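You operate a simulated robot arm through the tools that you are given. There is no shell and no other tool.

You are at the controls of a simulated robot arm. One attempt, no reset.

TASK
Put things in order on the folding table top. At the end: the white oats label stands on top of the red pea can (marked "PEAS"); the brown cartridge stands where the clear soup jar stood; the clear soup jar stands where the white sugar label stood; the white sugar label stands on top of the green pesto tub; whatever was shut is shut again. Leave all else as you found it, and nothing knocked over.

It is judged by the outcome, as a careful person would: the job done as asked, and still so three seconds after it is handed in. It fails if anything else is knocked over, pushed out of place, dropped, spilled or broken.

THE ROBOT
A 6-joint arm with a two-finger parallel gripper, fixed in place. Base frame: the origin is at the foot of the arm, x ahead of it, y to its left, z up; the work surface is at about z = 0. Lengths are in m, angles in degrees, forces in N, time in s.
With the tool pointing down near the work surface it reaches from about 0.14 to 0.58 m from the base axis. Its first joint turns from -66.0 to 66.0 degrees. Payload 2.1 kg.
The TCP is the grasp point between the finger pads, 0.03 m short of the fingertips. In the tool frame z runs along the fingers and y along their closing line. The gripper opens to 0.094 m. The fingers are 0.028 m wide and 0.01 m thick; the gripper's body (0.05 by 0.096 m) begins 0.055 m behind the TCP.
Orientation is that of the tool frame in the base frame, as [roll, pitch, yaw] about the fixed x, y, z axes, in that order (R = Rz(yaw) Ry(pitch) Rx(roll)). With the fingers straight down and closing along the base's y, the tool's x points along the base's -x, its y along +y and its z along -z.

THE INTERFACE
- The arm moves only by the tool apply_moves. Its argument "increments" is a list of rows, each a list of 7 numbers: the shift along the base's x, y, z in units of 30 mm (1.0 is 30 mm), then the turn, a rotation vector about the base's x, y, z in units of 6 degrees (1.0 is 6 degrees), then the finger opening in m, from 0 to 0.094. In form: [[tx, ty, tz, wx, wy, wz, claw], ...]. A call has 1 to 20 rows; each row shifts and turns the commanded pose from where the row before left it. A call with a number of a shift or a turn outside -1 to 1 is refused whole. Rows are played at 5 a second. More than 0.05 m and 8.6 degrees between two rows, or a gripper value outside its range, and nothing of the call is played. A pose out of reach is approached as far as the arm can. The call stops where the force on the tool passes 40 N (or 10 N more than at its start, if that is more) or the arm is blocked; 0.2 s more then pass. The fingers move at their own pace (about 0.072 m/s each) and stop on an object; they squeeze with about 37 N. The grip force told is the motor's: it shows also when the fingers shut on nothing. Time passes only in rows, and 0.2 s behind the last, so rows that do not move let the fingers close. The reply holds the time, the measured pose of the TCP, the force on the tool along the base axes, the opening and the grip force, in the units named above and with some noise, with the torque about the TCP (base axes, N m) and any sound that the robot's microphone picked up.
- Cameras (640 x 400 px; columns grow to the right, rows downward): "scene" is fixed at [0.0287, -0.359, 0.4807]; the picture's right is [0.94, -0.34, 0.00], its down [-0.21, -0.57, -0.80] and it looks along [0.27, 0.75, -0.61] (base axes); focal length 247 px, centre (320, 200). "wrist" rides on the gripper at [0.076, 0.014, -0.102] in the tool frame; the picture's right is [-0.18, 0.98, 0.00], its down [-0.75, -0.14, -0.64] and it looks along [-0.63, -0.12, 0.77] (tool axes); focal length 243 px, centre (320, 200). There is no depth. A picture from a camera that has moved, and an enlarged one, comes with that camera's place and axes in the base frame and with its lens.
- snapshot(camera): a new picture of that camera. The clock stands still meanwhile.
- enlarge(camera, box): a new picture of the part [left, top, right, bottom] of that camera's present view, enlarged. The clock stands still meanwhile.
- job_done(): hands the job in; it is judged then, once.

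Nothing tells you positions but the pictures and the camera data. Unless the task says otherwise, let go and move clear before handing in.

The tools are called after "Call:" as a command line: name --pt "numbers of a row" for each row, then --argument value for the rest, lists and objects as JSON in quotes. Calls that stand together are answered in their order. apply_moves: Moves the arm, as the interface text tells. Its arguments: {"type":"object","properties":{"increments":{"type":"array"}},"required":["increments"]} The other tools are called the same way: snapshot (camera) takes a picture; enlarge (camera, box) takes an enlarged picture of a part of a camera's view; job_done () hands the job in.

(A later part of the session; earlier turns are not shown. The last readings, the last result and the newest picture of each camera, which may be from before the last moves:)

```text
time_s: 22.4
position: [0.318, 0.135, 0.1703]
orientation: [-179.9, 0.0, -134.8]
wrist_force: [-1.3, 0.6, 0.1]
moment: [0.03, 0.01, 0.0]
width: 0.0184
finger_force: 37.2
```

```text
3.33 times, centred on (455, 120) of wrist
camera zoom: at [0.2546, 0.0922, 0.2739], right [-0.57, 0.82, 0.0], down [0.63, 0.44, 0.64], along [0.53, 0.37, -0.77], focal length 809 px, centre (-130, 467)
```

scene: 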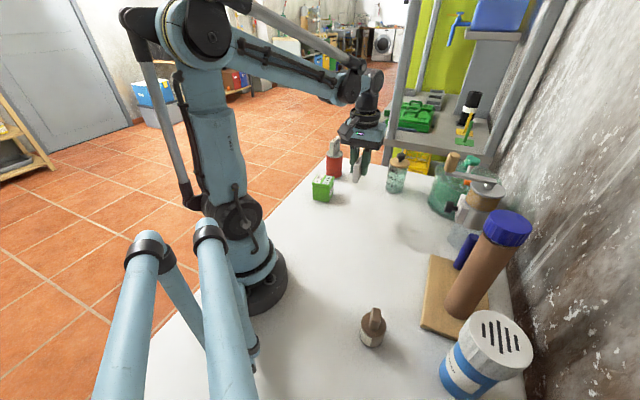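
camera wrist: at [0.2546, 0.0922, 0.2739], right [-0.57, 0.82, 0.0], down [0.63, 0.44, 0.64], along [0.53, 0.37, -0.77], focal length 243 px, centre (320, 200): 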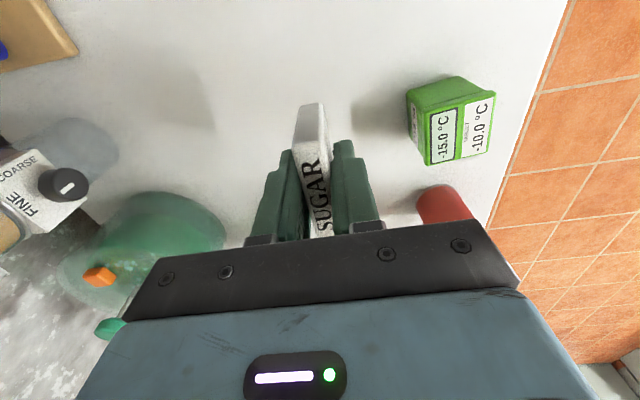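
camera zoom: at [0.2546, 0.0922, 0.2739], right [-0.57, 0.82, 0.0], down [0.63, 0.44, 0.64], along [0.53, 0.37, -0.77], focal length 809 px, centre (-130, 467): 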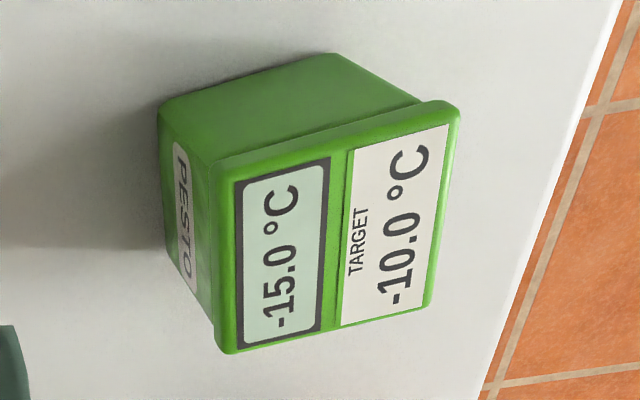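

Tub top centre is about (0.260, 0.250), turned about 52°. I'll carry the label there with a +7° turn, keeping it high.

Call:
apply_moves --pt "-0.32 0.63 0 0 0 0.19 0.005" --pt "-0.32 0.63 0 0 0 0.19 0.005" --pt "-0.32 0.63 0 0 0 0.19 0.005" --pt "-0.32 0.63 0 0 0 0.19 0.005" --pt "-0.32 0.63 0 0 0 0.19 0.005" --pt "-0.32 0.63 0 0 0 0.19 0.005" --pt "0 0 -0.5 0 0 0 0.005" --pt "0 0 -0.5 0 0 0 0.005" --pt "0 0 0 0 0 0 0.005"

Call:
snapshot --camera "wrist"

Call:
enlarge --camera "wrist" --box '[240, 50, 400, 190]'

Call:
enlarge --camera "scene" --box '[280, 110, 380, 220]'

```text
time_s: 24.4
position: [0.2614, 0.2494, 0.1411]
orientation: [-180.0, 0.0, -127.9]
wrist_force: [0.2, -0.1, 0.4]
moment: [0.03, -0.01, 0.04]
width: 0.0182
finger_force: 36.8
```

```text
taken
camera wrist: at [0.2029, 0.1994, 0.2451], right [-0.66, 0.75, 0.0], down [0.57, 0.51, 0.64], along [0.48, 0.43, -0.77], focal length 243 px, centre (320, 200)
```

wrist: 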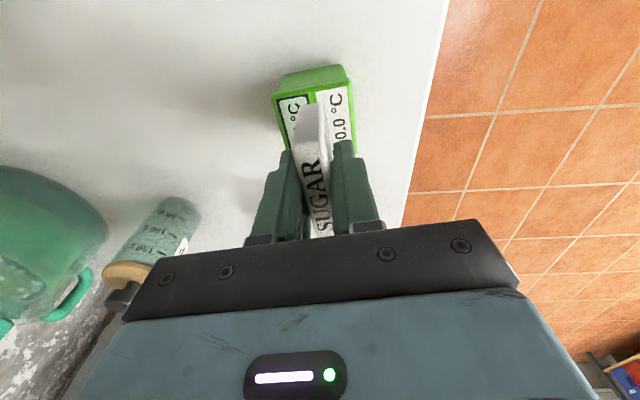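

```text
2.86 times, centred on (320, 120) of wrist
camera zoom: at [0.2029, 0.1994, 0.2451], right [-0.66, 0.75, 0.0], down [0.57, 0.51, 0.64], along [0.48, 0.43, -0.77], focal length 693 px, centre (320, 429)
```

zoom: 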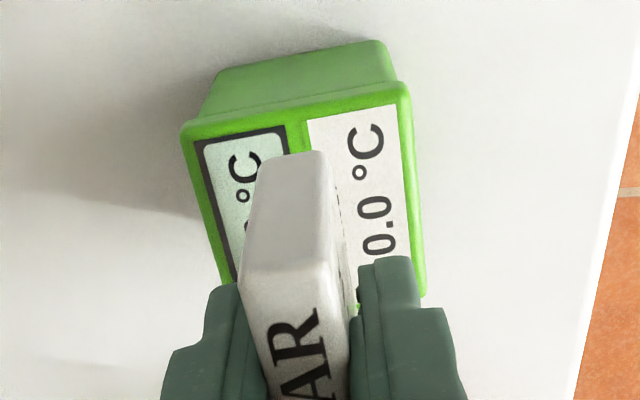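

```text
3.64 times, centred on (330, 165) of scene
camera zoom: at [0.0287, -0.359, 0.4807], right [0.94, -0.34, 0.0], down [-0.21, -0.57, -0.8], along [0.27, 0.75, -0.61], focal length 899 px, centre (284, 327)
```

zoom: 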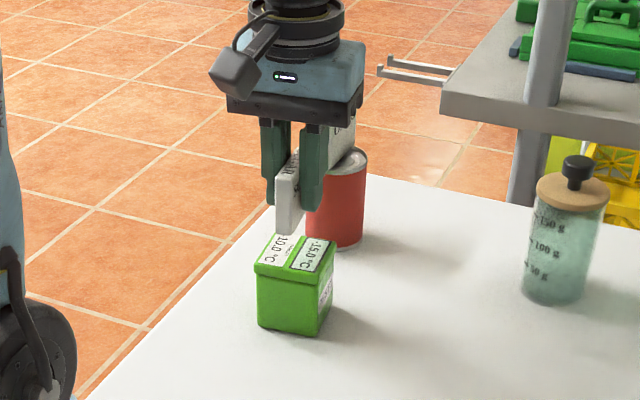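

The label is centred on the tub top within ~1 mm. Lowering in small steps to contact.

Call:
apply_moves --pt "0 0 -0.5 0 0 0 0.005" --pt "0 0 -0.45 0 0 0 0.005" --pt "0 0 0 0 0 0 0.005"

Call:
apply_moves --pt "0 0 -0.05 0 0 0 0.005" --pt "0 0 0 0 0 0 0.005"

```text
time_s: 25.2
position: [0.2607, 0.2489, 0.112]
orientation: [180.0, 0.0, -127.9]
wrist_force: [-0.6, -0.1, -0.9]
moment: [0.0, 0.04, 0.01]
width: 0.0181
finger_force: 36.9
```

```text
time_s: 25.8
position: [0.2617, 0.2497, 0.1103]
orientation: [180.0, 0.1, -127.9]
wrist_force: [-0.6, -0.6, -0.1]
moment: [0.02, -0.02, -0.01]
width: 0.0183
finger_force: 37.1
```

Call:
apply_moves --pt "0 0 -0.04 0 0 0 0.005" --pt "0 0 0 0 0 0 0.005"

```text
time_s: 26.4
position: [0.2613, 0.2498, 0.1094]
orientation: [-180.0, 0.0, -127.9]
wrist_force: [-0.3, 0.5, -0.8]
moment: [0.02, 0.01, -0.05]
width: 0.0183
finger_force: 36.6
```

Call:
apply_moves --pt "0 0 -0.04 0 0 0 0.005" --pt "0 0 0 0 0 0 0.005"

```text
time_s: 27.0
position: [0.261, 0.2499, 0.1083]
orientation: [-180.0, 0.0, -127.8]
wrist_force: [-1.5, -1.2, 30.4]
moment: [-0.04, 0.07, 0.01]
width: 0.0183
finger_force: 37.5
```

Contact at TCP z about 0.108. Ease the load, then release.

Call:
apply_moves --pt "0 0 0.02 0 0 0 0.005" --pt "0 0 0.015 0 0 0 0.005" --pt "0 0 0 0 0 0 0.005"

```text
time_s: 27.8
position: [0.2609, 0.25, 0.1078]
orientation: [179.9, 0.0, -127.9]
wrist_force: [-1.2, -0.5, 15.2]
moment: [-0.05, 0.05, 0.0]
width: 0.0187
finger_force: 36.8
```

Call:
apply_moves --pt "0 0 0.015 0 0 0 0.005" --pt "0 0 0 0 0 0 0.005"

Call:
enlarge --camera "wrist" --box '[240, 50, 400, 190]'

Call:
enlarge --camera "scene" --box '[280, 110, 380, 220]'

```text
time_s: 28.4
position: [0.262, 0.2502, 0.1099]
orientation: [179.9, 0.0, -127.9]
wrist_force: [0.3, -1.3, 9.8]
moment: [-0.04, -0.03, -0.03]
width: 0.0186
finger_force: 37.1
```

```text
2.86 times, centred on (320, 120) of wrist
camera zoom: at [0.2029, 0.1996, 0.2123], right [-0.66, 0.75, 0.0], down [0.57, 0.51, 0.64], along [0.48, 0.43, -0.77], focal length 693 px, centre (320, 429)
```

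zoom: 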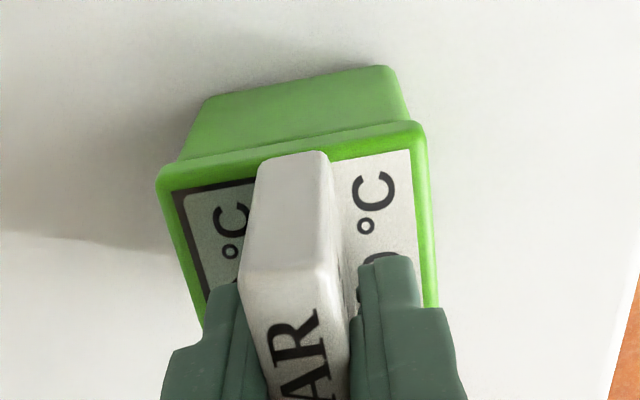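

```text
3.64 times, centred on (330, 165) of scene
camera zoom: at [0.0287, -0.359, 0.4807], right [0.94, -0.34, 0.0], down [-0.21, -0.57, -0.8], along [0.27, 0.75, -0.61], focal length 899 px, centre (284, 327)
```

zoom: 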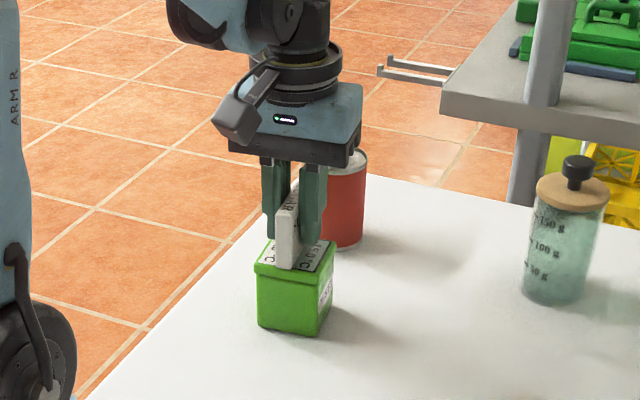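

Call:
apply_moves --pt "0 0 0 0 0 0 0.02" --pt "0 0 0 0 0 0 0.024" --pt "0 0 0 0 0 0 0.03" --pt "0 0 0 0 0 0 0.036" --pt "0 0 0.3 0 0 0 0.04" --pt "0 0 0.8 0 0 0 0.04" --pt "0 0 0.9 0 0 0 0.04" --pt "0 0 0.9 0 0 0 0.04" --pt "0 0 0.9 0 0 0 0.04" --pt "0 0 0 0 0 0 0.04"

Call:
snapshot --camera "wrist"

Call:
enlarge --camera "scene" --box '[280, 100, 440, 220]'

```text
time_s: 30.6
position: [0.2597, 0.2517, 0.2224]
orientation: [-180.0, -0.1, -127.9]
wrist_force: [0.2, 0.2, 0.1]
moment: [0.0, 0.0, 0.01]
width: 0.04
finger_force: 0.0
```

```text
taken
camera wrist: at [0.2025, 0.2004, 0.3266], right [-0.66, 0.75, 0.0], down [0.57, 0.51, 0.64], along [0.48, 0.43, -0.77], focal length 243 px, centre (320, 200)
```

wrist: 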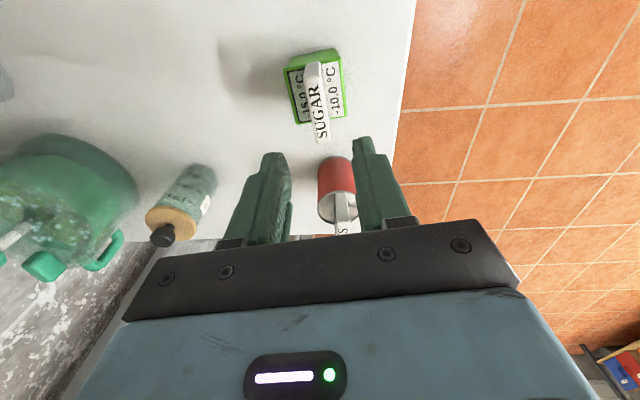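

```text
3.33 times, centred on (360, 160) of scene
camera zoom: at [0.0287, -0.359, 0.4807], right [0.94, -0.34, 0.0], down [-0.21, -0.57, -0.8], along [0.27, 0.75, -0.61], focal length 824 px, centre (187, 333)
```

zoom: 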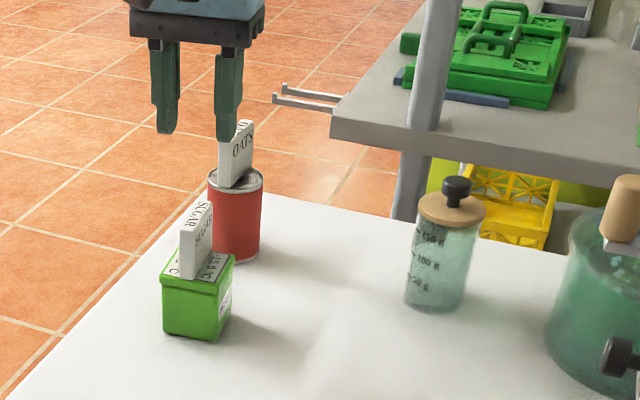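

Both labels stand where asked. Next comes the jar: I'll move to a viewpoint facing it to measure its position, lid and knob.

Call:
apply_moves --pt "0.2 -0.2 0.4 0 0 -0.4 0.06" --pt "0.45 -0.47 0.4 0 0 -0.7 0.08" --pt "0.45 -0.47 0.1 0 0 -0.7 0.09" --pt "0.45 -0.47 0 0 0 -0.7 0.09" --pt "0.45 -0.47 0 0 0 -0.7 0.09" --pt "0.45 -0.47 0 0 0 -0.7 0.09" --pt "0.45 -0.47 0 0 0 -0.7 0.09" --pt "0.45 -0.44 0 0 0 -0.37 0.09" --pt "0 0 0 0 0 0 0.09"

Call:
snapshot --camera "wrist"

Call:
snapshot --camera "scene"

```text
time_s: 32.6
position: [0.3606, 0.1471, 0.2507]
orientation: [180.0, 0.1, -157.8]
wrist_force: [0.0, 0.8, 0.2]
moment: [0.01, -0.02, -0.04]
width: 0.0899
finger_force: 0.1
```

```text
taken
camera wrist: at [0.2855, 0.1313, 0.3545], right [-0.2, 0.98, 0.0], down [0.75, 0.15, 0.64], along [0.63, 0.13, -0.77], focal length 243 px, centre (320, 200)
```

wrist: 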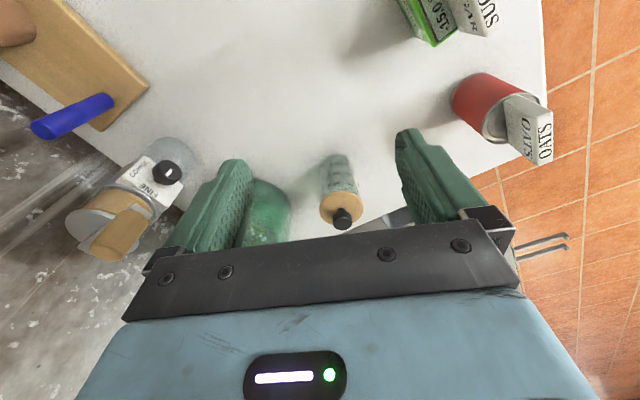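

```text
taken
```

scene: 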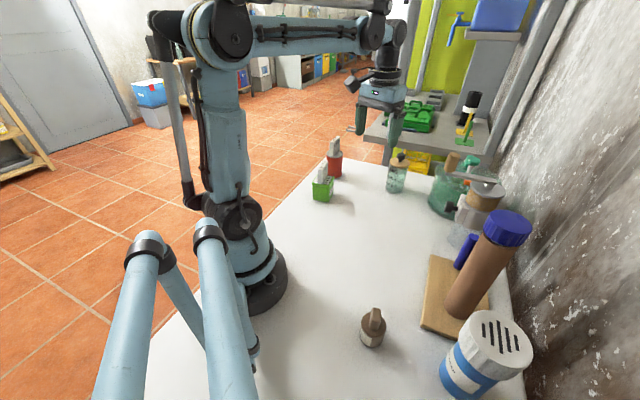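

Call:
enlarge --camera "wrist" --box '[240, 130, 420, 240]'

Call:
enlarge --camera "scene" --box '[370, 140, 430, 210]'

```text
3.56 times, centred on (330, 185) of wrist
camera zoom: at [0.2855, 0.1313, 0.3545], right [-0.2, 0.98, 0.0], down [0.75, 0.15, 0.64], along [0.63, 0.13, -0.77], focal length 863 px, centre (284, 253)
```

zoom: 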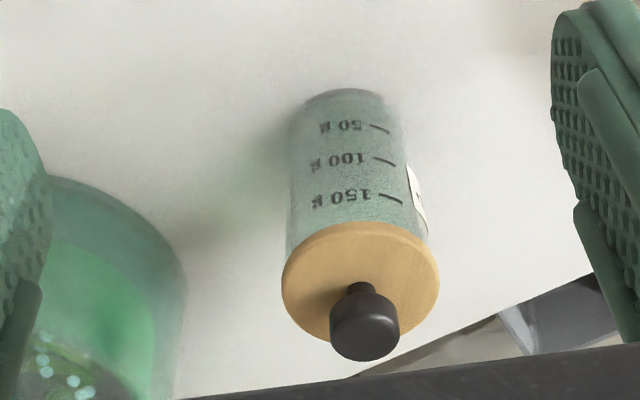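

```text
5.71 times, centred on (400, 175) of scene
camera zoom: at [0.0287, -0.359, 0.4807], right [0.94, -0.34, 0.0], down [-0.21, -0.57, -0.8], along [0.27, 0.75, -0.61], focal length 1412 px, centre (-137, 343)
```

zoom: 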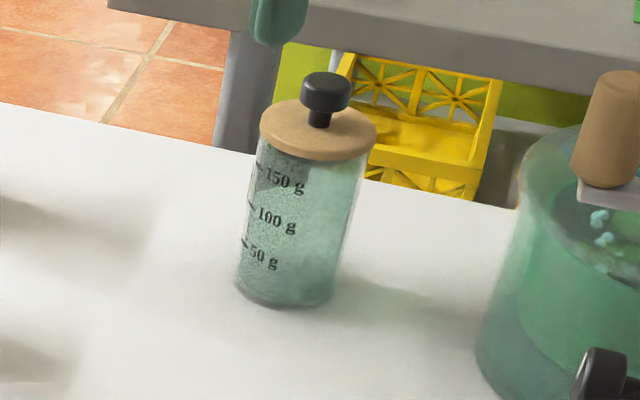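

Jar is at about (0.502, 0.207): body radius ~28 mm, lid radius ~31 mm with its underside at ~0.093 m, knob top ~0.13 m. A straight-down grip would catch the lid, so I'll tilt the gripper 45° outward and grip the glass at mid-height. First I'll tilt while high up.

Call:
apply_moves --pt "0 0 0 0.3176 -0.7704 0 0.094" --pt "0 0 0 0.3176 -0.7704 0 0.094" --pt "0 0 0 0.3176 -0.7704 0 0.094" --pt "0 0 0 0.3176 -0.7704 0 0.094" --pt "0 0 0 0.3176 -0.7704 0 0.094" --pt "0 0 0 0.3176 -0.7704 0 0.094" --pt "0 0 0 0.3176 -0.7704 0 0.094" --pt "0 0 0 0.3176 -0.7704 0 0.094" --pt "0 0 0 0.3176 -0.7704 0 0.094" --pt "0 0 0 0 0 0 0.094"

Call:
snapshot --camera "wrist"

Call:
snapshot --camera "scene"

```text
time_s: 34.8
position: [0.3627, 0.1466, 0.2496]
orientation: [179.8, 45.0, -157.8]
wrist_force: [-0.3, -0.1, -0.9]
moment: [-0.01, -0.01, -0.03]
width: 0.0938
finger_force: 0.0
```

```text
taken
camera wrist: at [0.2399, 0.1125, 0.269], right [-0.25, 0.96, 0.13], down [0.13, -0.1, 0.99], along [0.96, 0.27, -0.09], focal length 243 px, centre (320, 200)
```

wrist: 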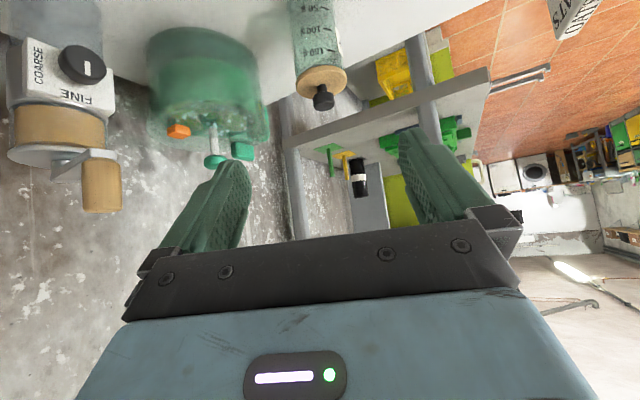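

```text
taken
```

scene: 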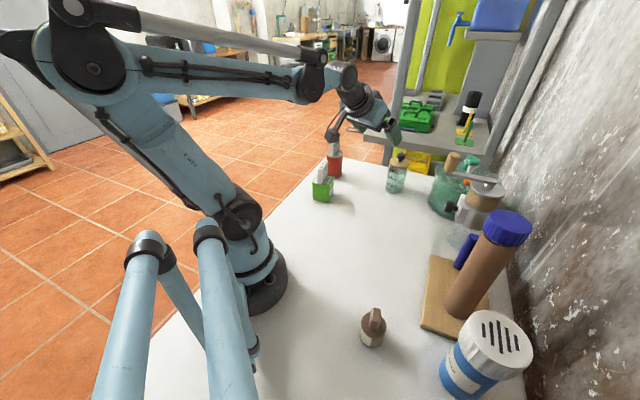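

The tilt worked and nothing is close by. I'll lower the tilted gripper in front of the jar, still well short of it.

Call:
apply_moves --pt "0.1 0.04 -0.6 0 0 0 0.094" --pt "0.12 0.05 -0.8 0 0 0 0.094" --pt "0.12 0.05 -0.8 0 0 0 0.094" --pt "0.12 0.05 -0.8 0 0 0 0.094" --pt "0.12 0.05 -0.8 0 0 0 0.094" --pt "0.12 0.05 -0.7 0 0 0 0.094" --pt "0 0 0 0 0 0 0.094"

Call:
snapshot --camera "wrist"

Call:
snapshot --camera "scene"

```text
time_s: 36.4
position: [0.3847, 0.155, 0.1146]
orientation: [179.8, 45.0, -157.8]
wrist_force: [0.1, -0.2, 0.7]
moment: [-0.01, 0.02, 0.0]
width: 0.0941
finger_force: 0.2
```

```text
taken
camera wrist: at [0.2622, 0.1212, 0.1341], right [-0.25, 0.96, 0.13], down [0.13, -0.1, 0.99], along [0.96, 0.27, -0.1], focal length 243 px, centre (320, 200)
```

wrist: 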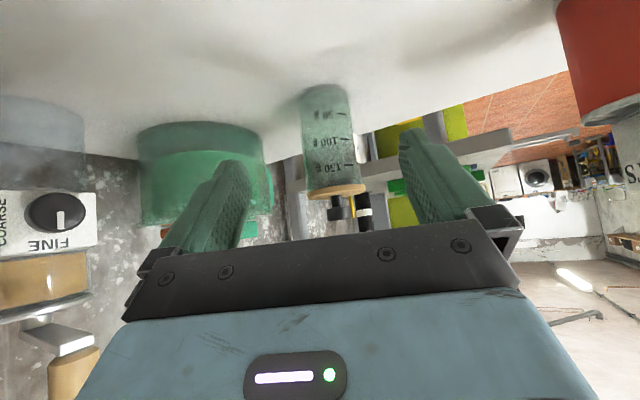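

```text
taken
```

scene: 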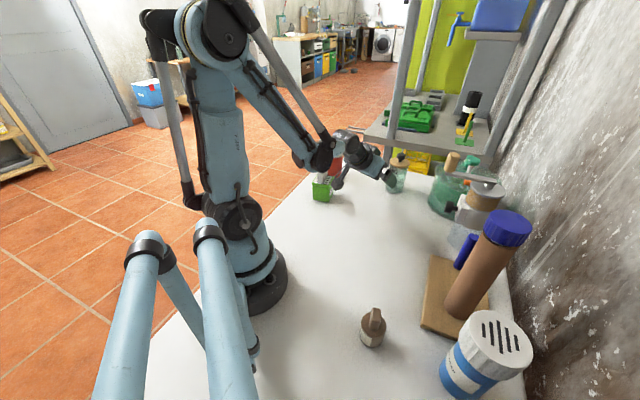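

Call:
enlarge --camera "scene" --box '[290, 110, 430, 220]'

Call:
enlarge --camera "wrist" --box '[250, 70, 430, 230]'

```text
3.64 times, centred on (360, 165) of scene
camera zoom: at [0.0287, -0.359, 0.4807], right [0.94, -0.34, 0.0], down [-0.21, -0.57, -0.8], along [0.27, 0.75, -0.61], focal length 899 px, centre (174, 327)
```

zoom: 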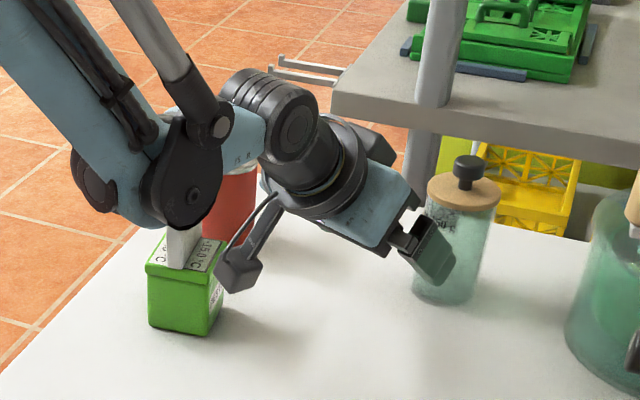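

```text
2.50 times, centred on (340, 150) of wrist
camera zoom: at [0.2622, 0.1212, 0.1341], right [-0.25, 0.96, 0.13], down [0.13, -0.1, 0.99], along [0.96, 0.27, -0.1], focal length 606 px, centre (270, 325)
```

zoom: 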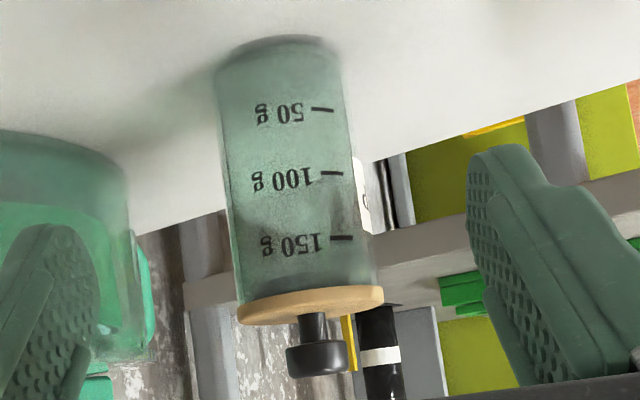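

Nothing near the arm. Before gripping the jar I'll do a dry run to the placing pose (old sugar spot, same tilt) to make sure the arm can reach it.

Call:
apply_moves --pt "-0.62 -0.185 -0.3 0 0 0 0.094" --pt "-0.62 -0.185 -0.4 0 0 0 0.094" --pt "-0.62 -0.185 -0.5 0 0 0 0.094" --pt "-0.62 -0.185 -0.5 0 0 0 0.094" --pt "0 0 0 0 0 0 0.094"

Call:
enlarge --camera "scene" --box '[220, 80, 440, 240]'

Call:
snapshot --camera "wrist"

```text
time_s: 37.6
position: [0.3099, 0.1334, 0.0751]
orientation: [179.8, 45.0, -157.8]
wrist_force: [0.1, -0.2, -0.3]
moment: [-0.02, -0.04, 0.0]
width: 0.0941
finger_force: 0.1
out of reach, approached as far as the arm can: row 4
```

```text
2.50 times, centred on (330, 160) of scene
camera zoom: at [0.0287, -0.359, 0.4807], right [0.94, -0.34, 0.0], down [-0.21, -0.57, -0.8], along [0.27, 0.75, -0.61], focal length 618 px, centre (295, 300)
```

zoom: 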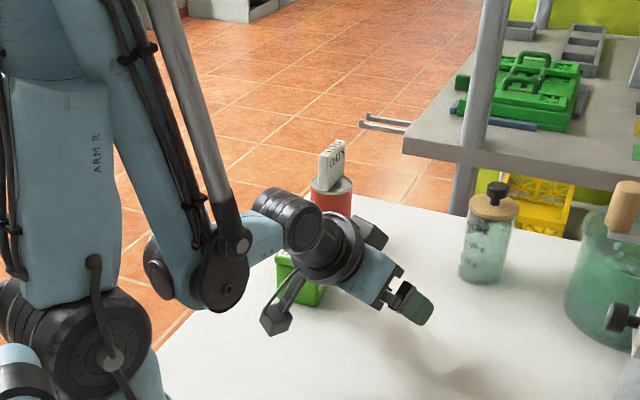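

```text
taken
camera wrist: at [0.1875, 0.1002, 0.0941], right [-0.25, 0.96, 0.13], down [0.13, -0.1, 0.99], along [0.96, 0.27, -0.1], focal length 243 px, centre (320, 200)
```

wrist: 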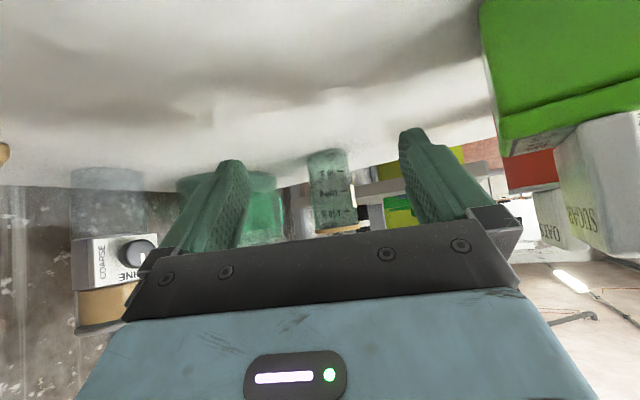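

At 45° the arm cannot get low enough at the placing spot. I'll reduce the tilt to 35°, which still clears the lid, and test again at the same spot.

Call:
apply_moves --pt "0 0 0.2 0 0 0 0.094" --pt "0 0 0 -0.3176 0.7704 0 0.094" --pt "0 0 0 -0.3176 0.7704 0 0.094" --pt "0 0 0 0 0 0 0.094"

Call:
apply_moves --pt "0 0 -0.15 0 0 0 0.094" --pt "0 0 -0.15 0 0 0 0.094" --pt "0 0 0 0 0 0 0.094"

```text
time_s: 38.6
position: [0.3114, 0.1323, 0.0807]
orientation: [179.8, 35.0, -157.8]
wrist_force: [0.5, -0.9, -0.6]
moment: [0.0, 0.0, -0.01]
width: 0.0939
finger_force: 0.1
```

```text
time_s: 39.4
position: [0.3109, 0.1333, 0.0703]
orientation: [179.8, 35.0, -157.8]
wrist_force: [0.3, -0.9, -0.4]
moment: [0.01, 0.01, 0.01]
width: 0.0941
finger_force: 0.1
```

Call:
apply_moves --pt "-0.05 -0.02 -0.15 0 0 0 0.094" --pt "-0.05 -0.02 -0.2 0 0 0 0.094" --pt "0 0 0 0 0 0 0.094"

Call:
enlarge --camera "scene" --box '[220, 80, 440, 240]'

Call:
snapshot --camera "wrist"

```text
time_s: 40.2
position: [0.3069, 0.1326, 0.0617]
orientation: [179.8, 35.0, -157.8]
wrist_force: [0.2, 0.2, -0.7]
moment: [0.02, -0.01, 0.04]
width: 0.0941
finger_force: 0.1
```

```text
2.50 times, centred on (330, 160) of scene
camera zoom: at [0.0287, -0.359, 0.4807], right [0.94, -0.34, 0.0], down [-0.21, -0.57, -0.8], along [0.27, 0.75, -0.61], focal length 618 px, centre (295, 300)
```

zoom: 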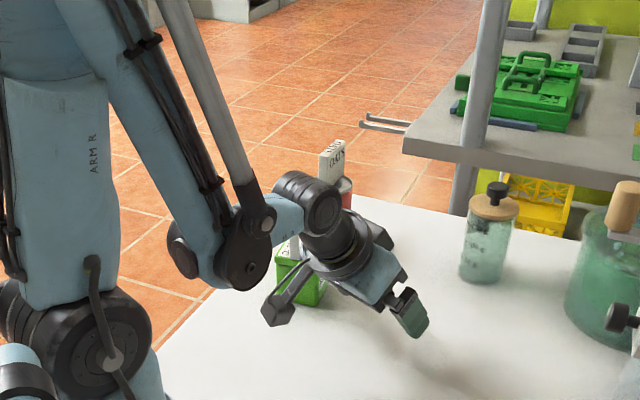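

```text
taken
camera wrist: at [0.1894, 0.1005, 0.1023], right [-0.23, 0.97, 0.11], down [0.28, -0.04, 0.96], along [0.93, 0.25, -0.27], focal length 243 px, centre (320, 200)
```

wrist: 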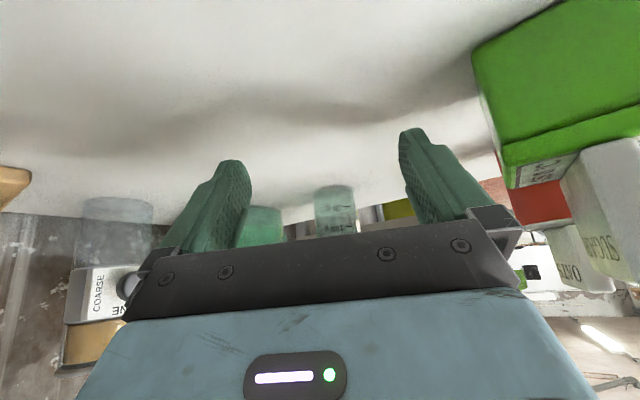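

At 35° tilt the placing pose is reachable with good clearance. Now I'll move out toward the jar, stopping short of it to check side-to-side alignment.

Call:
apply_moves --pt "0.8 0.326 0 0 0 0 0.094" --pt "0.85 0.347 0 0 0 0 0.094" --pt "0.85 0.347 0 0 0 0 0.094" --pt "0.85 0.347 -0.05 0 0 0 0.094" --pt "0 0 0 0 0 0 0.094"

Call:
snapshot --camera "wrist"

Call:
enlarge --camera "scene" --box '[340, 120, 460, 220]'

Call:
enlarge --camera "wrist" --box '[220, 60, 440, 240]'

```text
time_s: 41.4
position: [0.4079, 0.1737, 0.0605]
orientation: [179.9, 35.0, -157.9]
wrist_force: [0.6, -0.1, 0.0]
moment: [0.01, -0.01, -0.03]
width: 0.094
finger_force: 0.1
```

```text
taken
camera wrist: at [0.2896, 0.1424, 0.1015], right [-0.23, 0.97, 0.11], down [0.28, -0.04, 0.96], along [0.93, 0.25, -0.27], focal length 243 px, centre (320, 200)
```

wrist: 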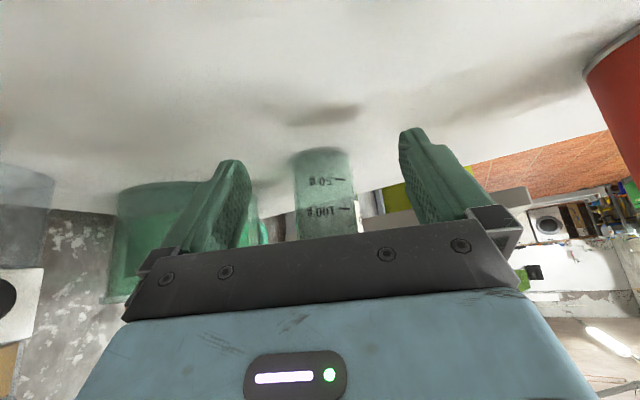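

```text
4.00 times, centred on (400, 170) of scene
camera zoom: at [0.0287, -0.359, 0.4807], right [0.94, -0.34, 0.0], down [-0.21, -0.57, -0.8], along [0.27, 0.75, -0.61], focal length 988 px, centre (0, 320)
```

zoom: 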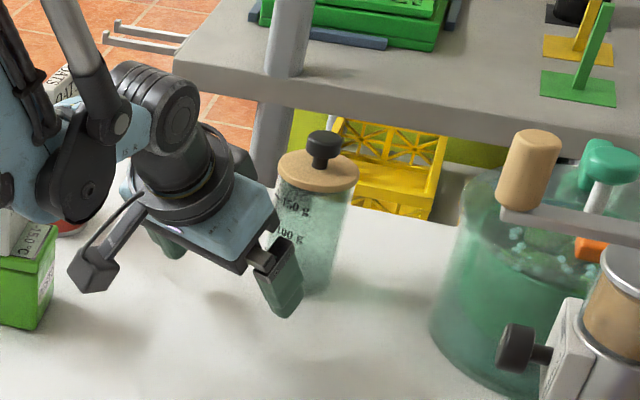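

```text
2.22 times, centred on (330, 150) of wrist
camera zoom: at [0.2896, 0.1424, 0.1015], right [-0.23, 0.97, 0.11], down [0.28, -0.04, 0.96], along [0.93, 0.25, -0.27], focal length 539 px, centre (298, 311)
```

zoom: 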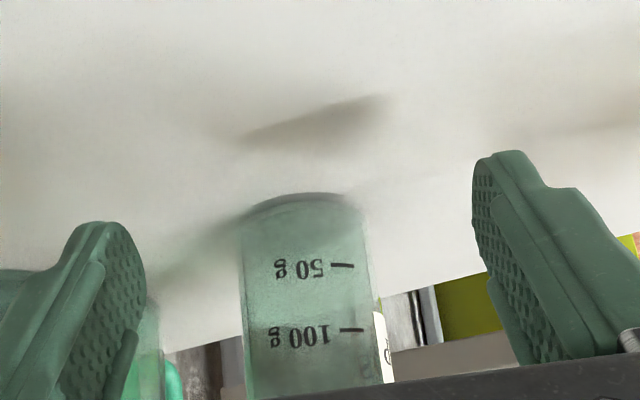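

The jar sits about 6 mm to the right of the gripper's centre plane. I'll correct that and advance halfway.

Call:
apply_moves --pt "0.08 -0.19 0 0 0 0 0.094" --pt "0.5 0.204 0 0 0 0 0.094" --pt "0.45 0.184 0 0 0 0 0.094" --pt "0 0 0 0 0 0 0.094"

Call:
enlarge --camera "wrist" --box '[200, 60, 440, 240]'

Call:
enlarge --camera "scene" --box '[360, 130, 440, 210]'

```text
time_s: 42.4
position: [0.4377, 0.1787, 0.0615]
orientation: [179.8, 35.0, -157.8]
wrist_force: [-0.1, 0.3, -0.1]
moment: [0.0, 0.02, 0.02]
width: 0.0942
finger_force: 0.1
```

```text
2.22 times, centred on (320, 150) of wrist
camera zoom: at [0.3206, 0.1476, 0.1016], right [-0.23, 0.97, 0.11], down [0.28, -0.04, 0.96], along [0.93, 0.25, -0.27], focal length 539 px, centre (320, 311)
```

zoom: 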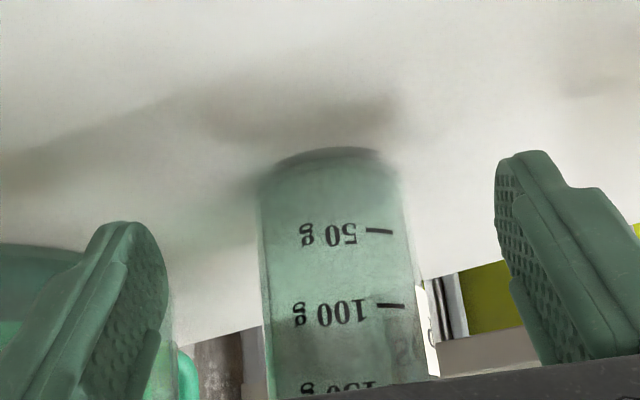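

```text
5.00 times, centred on (400, 170) of scene
camera zoom: at [0.0287, -0.359, 0.4807], right [0.94, -0.34, 0.0], down [-0.21, -0.57, -0.8], along [0.27, 0.75, -0.61], focal length 1236 px, centre (-80, 350)
```

zoom: 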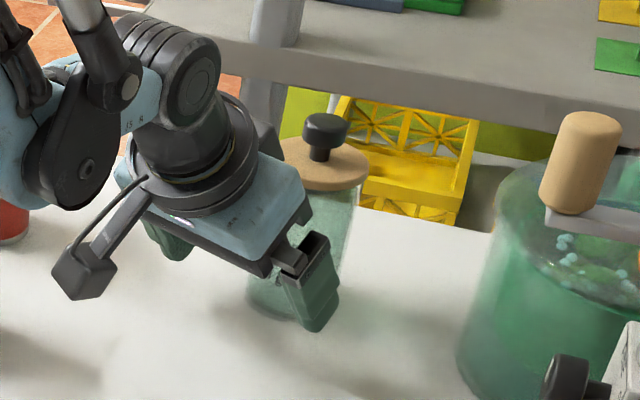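

Aligned within ~1 mm. Advancing so the fingers straddle the glass below the lid.

Call:
apply_moves --pt "0.6 0.245 -0.02 0 0 0 0.094" --pt "0.6 0.245 -0.02 0 0 0 0.094" --pt "0.6 0.245 0 0 0 0 0.094" --pt "0 0 0 0 0 0 0.094"

Call:
snapshot --camera "wrist"

Call:
enlarge --camera "scene" --box '[360, 130, 440, 210]'

```text
time_s: 43.4
position: [0.4927, 0.2033, 0.0592]
orientation: [179.8, 35.1, -157.8]
wrist_force: [-1.9, -2.0, 5.8]
moment: [0.08, -0.16, 0.01]
width: 0.0939
finger_force: 0.0
```

```text
taken
camera wrist: at [0.3749, 0.1707, 0.1006], right [-0.23, 0.97, 0.11], down [0.28, -0.04, 0.96], along [0.93, 0.25, -0.27], focal length 243 px, centre (320, 200)
```

wrist: 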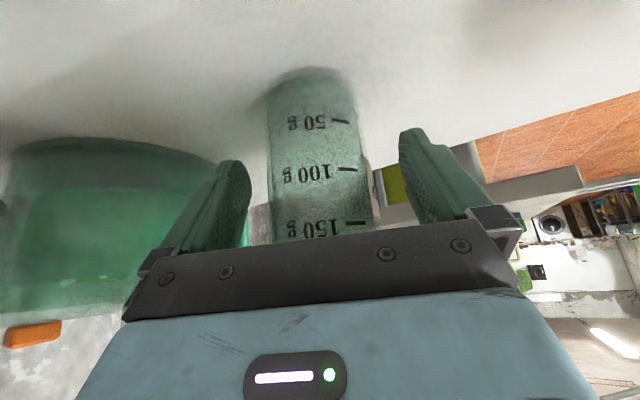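

```text
5.00 times, centred on (400, 170) of scene
camera zoom: at [0.0287, -0.359, 0.4807], right [0.94, -0.34, 0.0], down [-0.21, -0.57, -0.8], along [0.27, 0.75, -0.61], focal length 1236 px, centre (-80, 350)
```

zoom: 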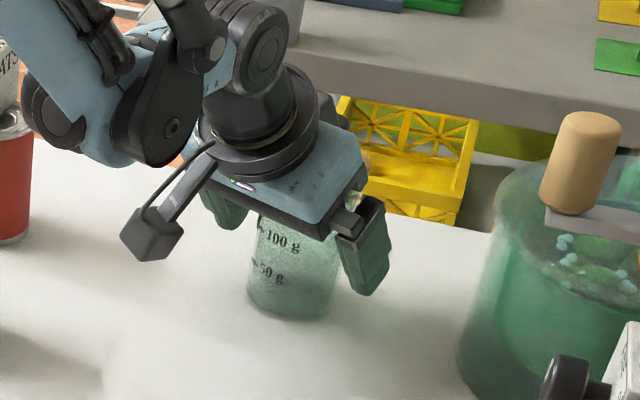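

There is slight contact (6 N upward and back), so the gripper body is touching the lid edge. I'll back off at once and check the jar.

Call:
apply_moves --pt "-0.3 -0.122 0 0 0 0 0.094" --pt "-0.3 -0.122 0 0 0 0 0.094" --pt "-0.3 -0.122 0 0 0 0 0.094" --pt "0 0 0 0 0 0 0.094"

Call:
enlarge --camera "scene" --box '[360, 130, 440, 210]'

Call:
snapshot --camera "wrist"

```text
time_s: 44.4
position: [0.4635, 0.1895, 0.0581]
orientation: [179.8, 34.9, -157.8]
wrist_force: [-1.1, -0.3, 0.7]
moment: [0.01, -0.01, -0.01]
width: 0.0941
finger_force: 0.0
```

```text
5.00 times, centred on (400, 170) of scene
camera zoom: at [0.0287, -0.359, 0.4807], right [0.94, -0.34, 0.0], down [-0.21, -0.57, -0.8], along [0.27, 0.75, -0.61], focal length 1236 px, centre (-80, 350)
```

zoom: 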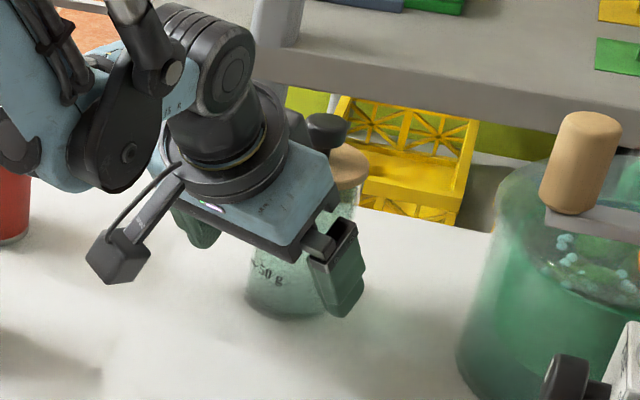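

```text
taken
camera wrist: at [0.3471, 0.1581, 0.0991], right [-0.23, 0.97, 0.11], down [0.28, -0.04, 0.96], along [0.93, 0.25, -0.27], focal length 243 px, centre (320, 200)
```

wrist: 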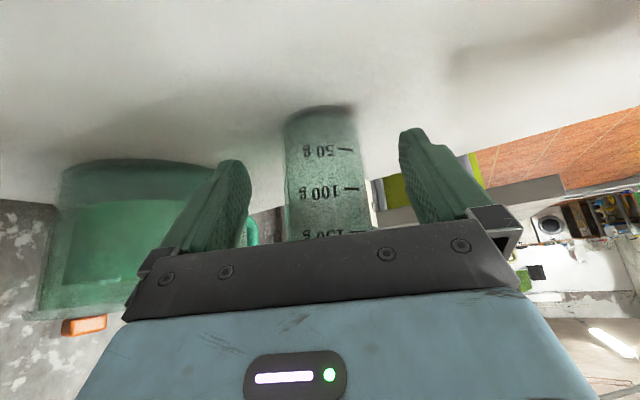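

Call:
apply_moves --pt "-0.7 -0.286 0 0 0 0 0.094" --pt "-0.7 -0.286 0 0 0 0 0.094" --pt "-0.6 -0.245 0 0 0 0 0.094" --pt "0 0 0 0 0 0 0.094"

Call:
enlarge --camera "scene" --box '[370, 140, 430, 210]'

Call:
enlarge --camera "wrist" --box '[230, 80, 430, 240]'

```text
time_s: 45.4
position: [0.4048, 0.164, 0.0578]
orientation: [179.8, 35.0, -157.8]
wrist_force: [-0.6, -0.7, -0.6]
moment: [-0.04, -0.02, 0.0]
width: 0.0941
finger_force: 0.1
```

```text
5.71 times, centred on (400, 175) of scene
camera zoom: at [0.0287, -0.359, 0.4807], right [0.94, -0.34, 0.0], down [-0.21, -0.57, -0.8], along [0.27, 0.75, -0.61], focal length 1412 px, centre (-137, 343)
```

zoom: 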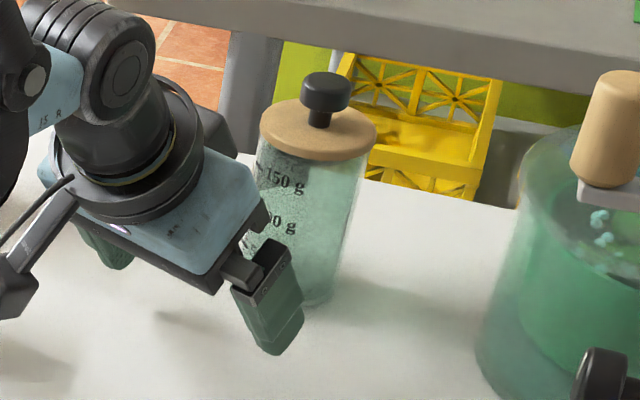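

```text
2.50 times, centred on (330, 160) of wrist
camera zoom: at [0.2875, 0.1327, 0.0992], right [-0.23, 0.97, 0.11], down [0.28, -0.04, 0.96], along [0.93, 0.25, -0.27], focal length 606 px, centre (295, 300)
```

zoom: 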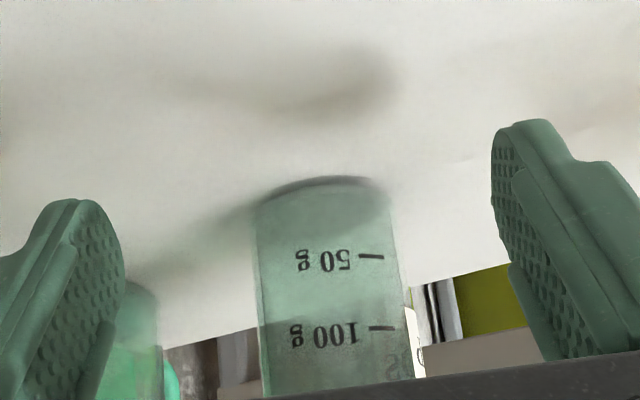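

The jar and lid are exactly as before. My heights run about 4 mm low, so I'll approach 10 mm higher, which clears the lid with the body while the fingers stay below the lid's edge.

Call:
apply_moves --pt "0 0 0.34 0 0 0 0.094" --pt "0.8 0.33 0 0 0 0 0.094" --pt "0.8 0.33 0 0 0 0 0.094" --pt "0.6 0.25 0 0 0 0 0.094" --pt "0.2 0.085 0 0 0 0 0.094" --pt "0 0 0 0 0 0 0.094"

Call:
enlarge --camera "scene" --box '[360, 130, 440, 210]'

Call:
enlarge --camera "wrist" --box '[200, 60, 440, 250]'

```text
time_s: 46.8
position: [0.4778, 0.1949, 0.0691]
orientation: [179.8, 35.0, -157.8]
wrist_force: [0.3, 0.4, 0.3]
moment: [-0.03, -0.02, 0.0]
width: 0.094
finger_force: 0.1
```

```text
5.00 times, centred on (400, 170) of scene
camera zoom: at [0.0287, -0.359, 0.4807], right [0.94, -0.34, 0.0], down [-0.21, -0.57, -0.8], along [0.27, 0.75, -0.61], focal length 1236 px, centre (-80, 350)
```

zoom: 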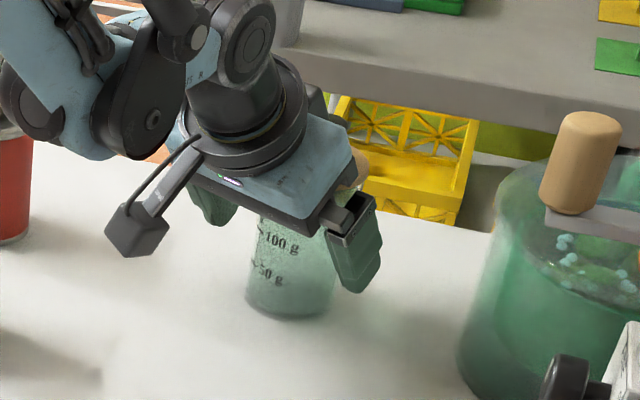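

```text
2.11 times, centred on (320, 155) of wrist
camera zoom: at [0.3605, 0.1638, 0.1106], right [-0.23, 0.97, 0.11], down [0.28, -0.04, 0.96], along [0.93, 0.25, -0.27], focal length 511 px, centre (320, 295)
```

zoom: 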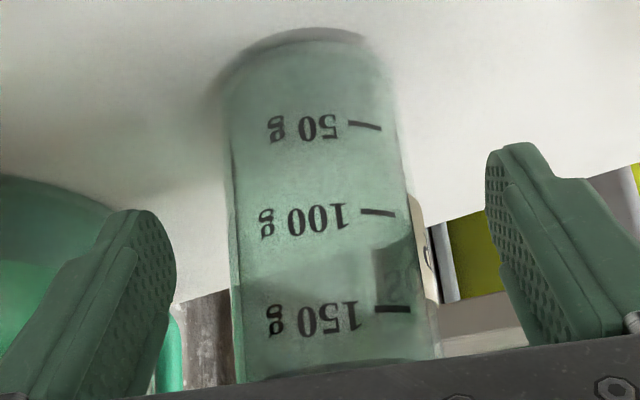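

No contact now, and the jar is centred. Final advance of 15 mm.

Call:
apply_moves --pt "0.25 0.1 0 0 0 0 0.094" --pt "0.22 0.09 0 0 0 0 0.094" --pt "0 0 0 0 0 0 0.094"

Call:
enlarge --camera "scene" --box '[360, 130, 440, 210]'

Call:
snapshot --camera "wrist"

```text
time_s: 47.6
position: [0.4911, 0.2001, 0.0692]
orientation: [179.8, 35.1, -157.7]
wrist_force: [-0.3, 0.3, -0.3]
moment: [-0.01, -0.01, 0.04]
width: 0.094
finger_force: 0.0
```

```text
5.00 times, centred on (400, 170) of scene
camera zoom: at [0.0287, -0.359, 0.4807], right [0.94, -0.34, 0.0], down [-0.21, -0.57, -0.8], along [0.27, 0.75, -0.61], focal length 1236 px, centre (-80, 350)
```

zoom: 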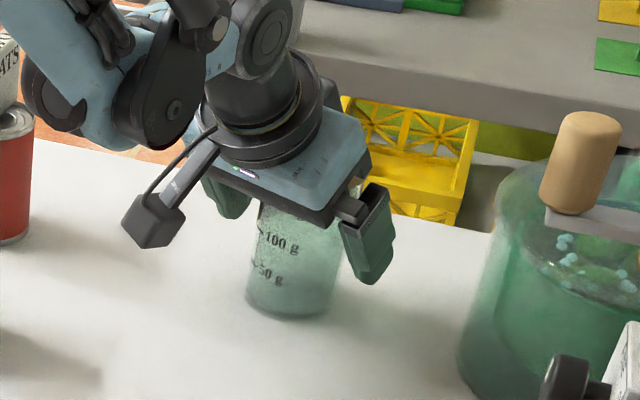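

```text
taken
camera wrist: at [0.3739, 0.169, 0.1104], right [-0.23, 0.97, 0.11], down [0.28, -0.04, 0.96], along [0.93, 0.25, -0.27], focal length 243 px, centre (320, 200)
```

wrist: 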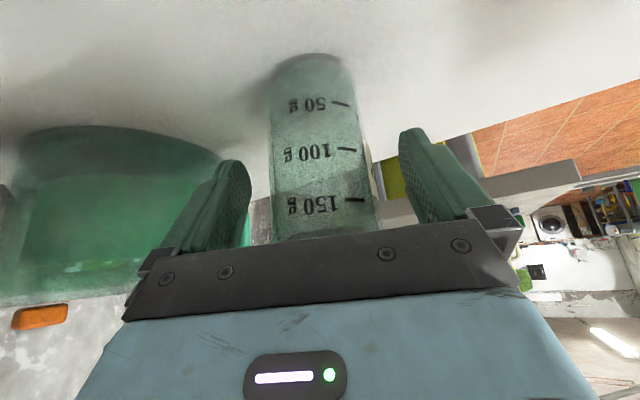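

No contact forces. Closing on the glass.

Call:
apply_moves --pt "0 0 0 0 0 0 0.08" --pt "0 0 0 0 0 0 0.068" --pt "0 0 0 0 0 0 0.06" --pt "0 0 0 0 0 0 0.052" --pt "0 0 0 0 0 0 0.045" --pt "0 0 0 0 0 0 0.045"

Call:
snapshot --camera "wrist"

Call:
enlarge --camera "scene" --box '[360, 130, 440, 210]'

```text
time_s: 49.0
position: [0.4914, 0.2006, 0.0685]
orientation: [179.8, 35.0, -157.8]
wrist_force: [-0.1, -1.4, 2.6]
moment: [0.01, 0.06, 0.04]
width: 0.0601
finger_force: 36.8
```

```text
taken
camera wrist: at [0.3738, 0.1689, 0.1105], right [-0.23, 0.97, 0.11], down [0.28, -0.04, 0.96], along [0.93, 0.25, -0.27], focal length 243 px, centre (320, 200)
```

wrist: 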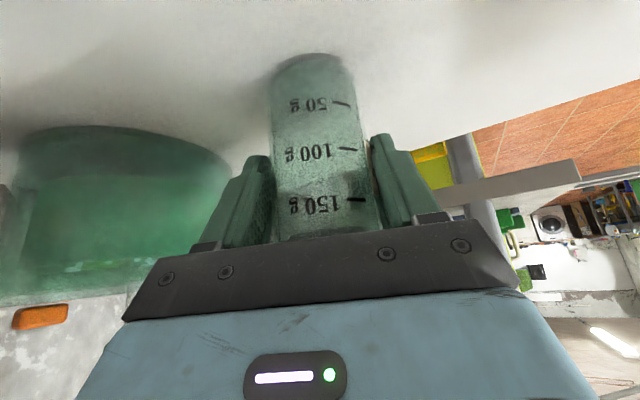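

```text
5.00 times, centred on (400, 170) of scene
camera zoom: at [0.0287, -0.359, 0.4807], right [0.94, -0.34, 0.0], down [-0.21, -0.57, -0.8], along [0.27, 0.75, -0.61], focal length 1236 px, centre (-80, 350)
```

zoom: 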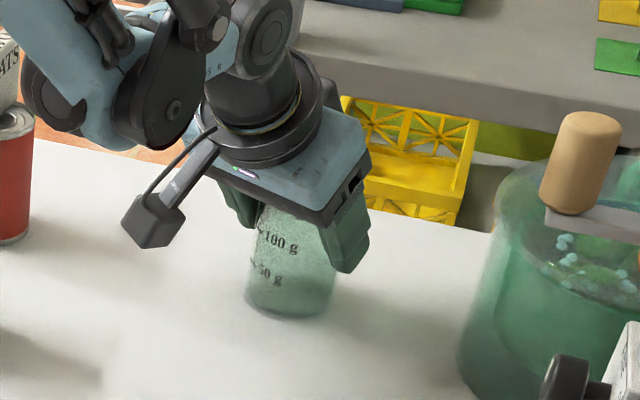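

Opening 60 mm at full grip force, consistent with the glass body. I'll lift slightly and check that the jar comes up whole.

Call:
apply_moves --pt "0 0 0.2 0 0 0 0.045" --pt "0 0 0.2 0 0 0 0.045" --pt "0 0 0 0 0 0 0.045"

Call:
snapshot --camera "wrist"

Call:
enlarge --camera "scene" --box '[360, 130, 440, 210]'

```text
time_s: 49.8
position: [0.4918, 0.2001, 0.0808]
orientation: [179.8, 35.0, -157.8]
wrist_force: [-0.3, 0.7, -2.6]
moment: [-0.02, 0.03, 0.0]
width: 0.06
finger_force: 36.9
```

```text
taken
camera wrist: at [0.3737, 0.1692, 0.1223], right [-0.23, 0.97, 0.11], down [0.28, -0.04, 0.96], along [0.93, 0.25, -0.27], focal length 243 px, centre (320, 200)
```

wrist: 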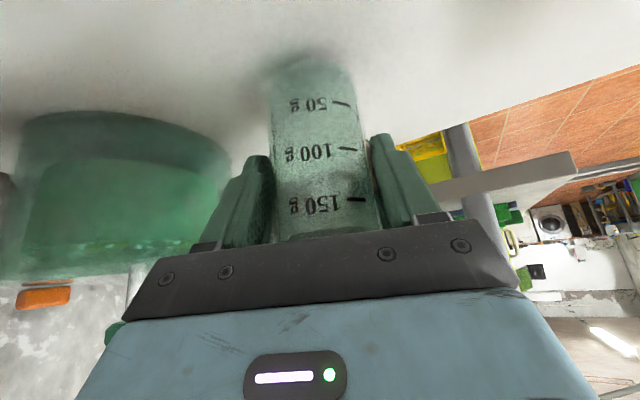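

```text
5.00 times, centred on (400, 170) of scene
camera zoom: at [0.0287, -0.359, 0.4807], right [0.94, -0.34, 0.0], down [-0.21, -0.57, -0.8], along [0.27, 0.75, -0.61], focal length 1236 px, centre (-80, 350)
```

zoom: 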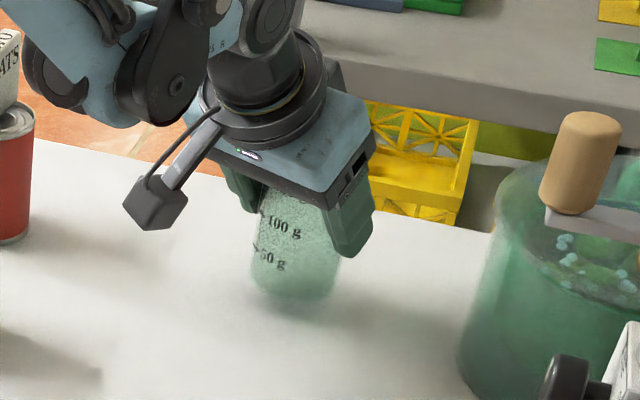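

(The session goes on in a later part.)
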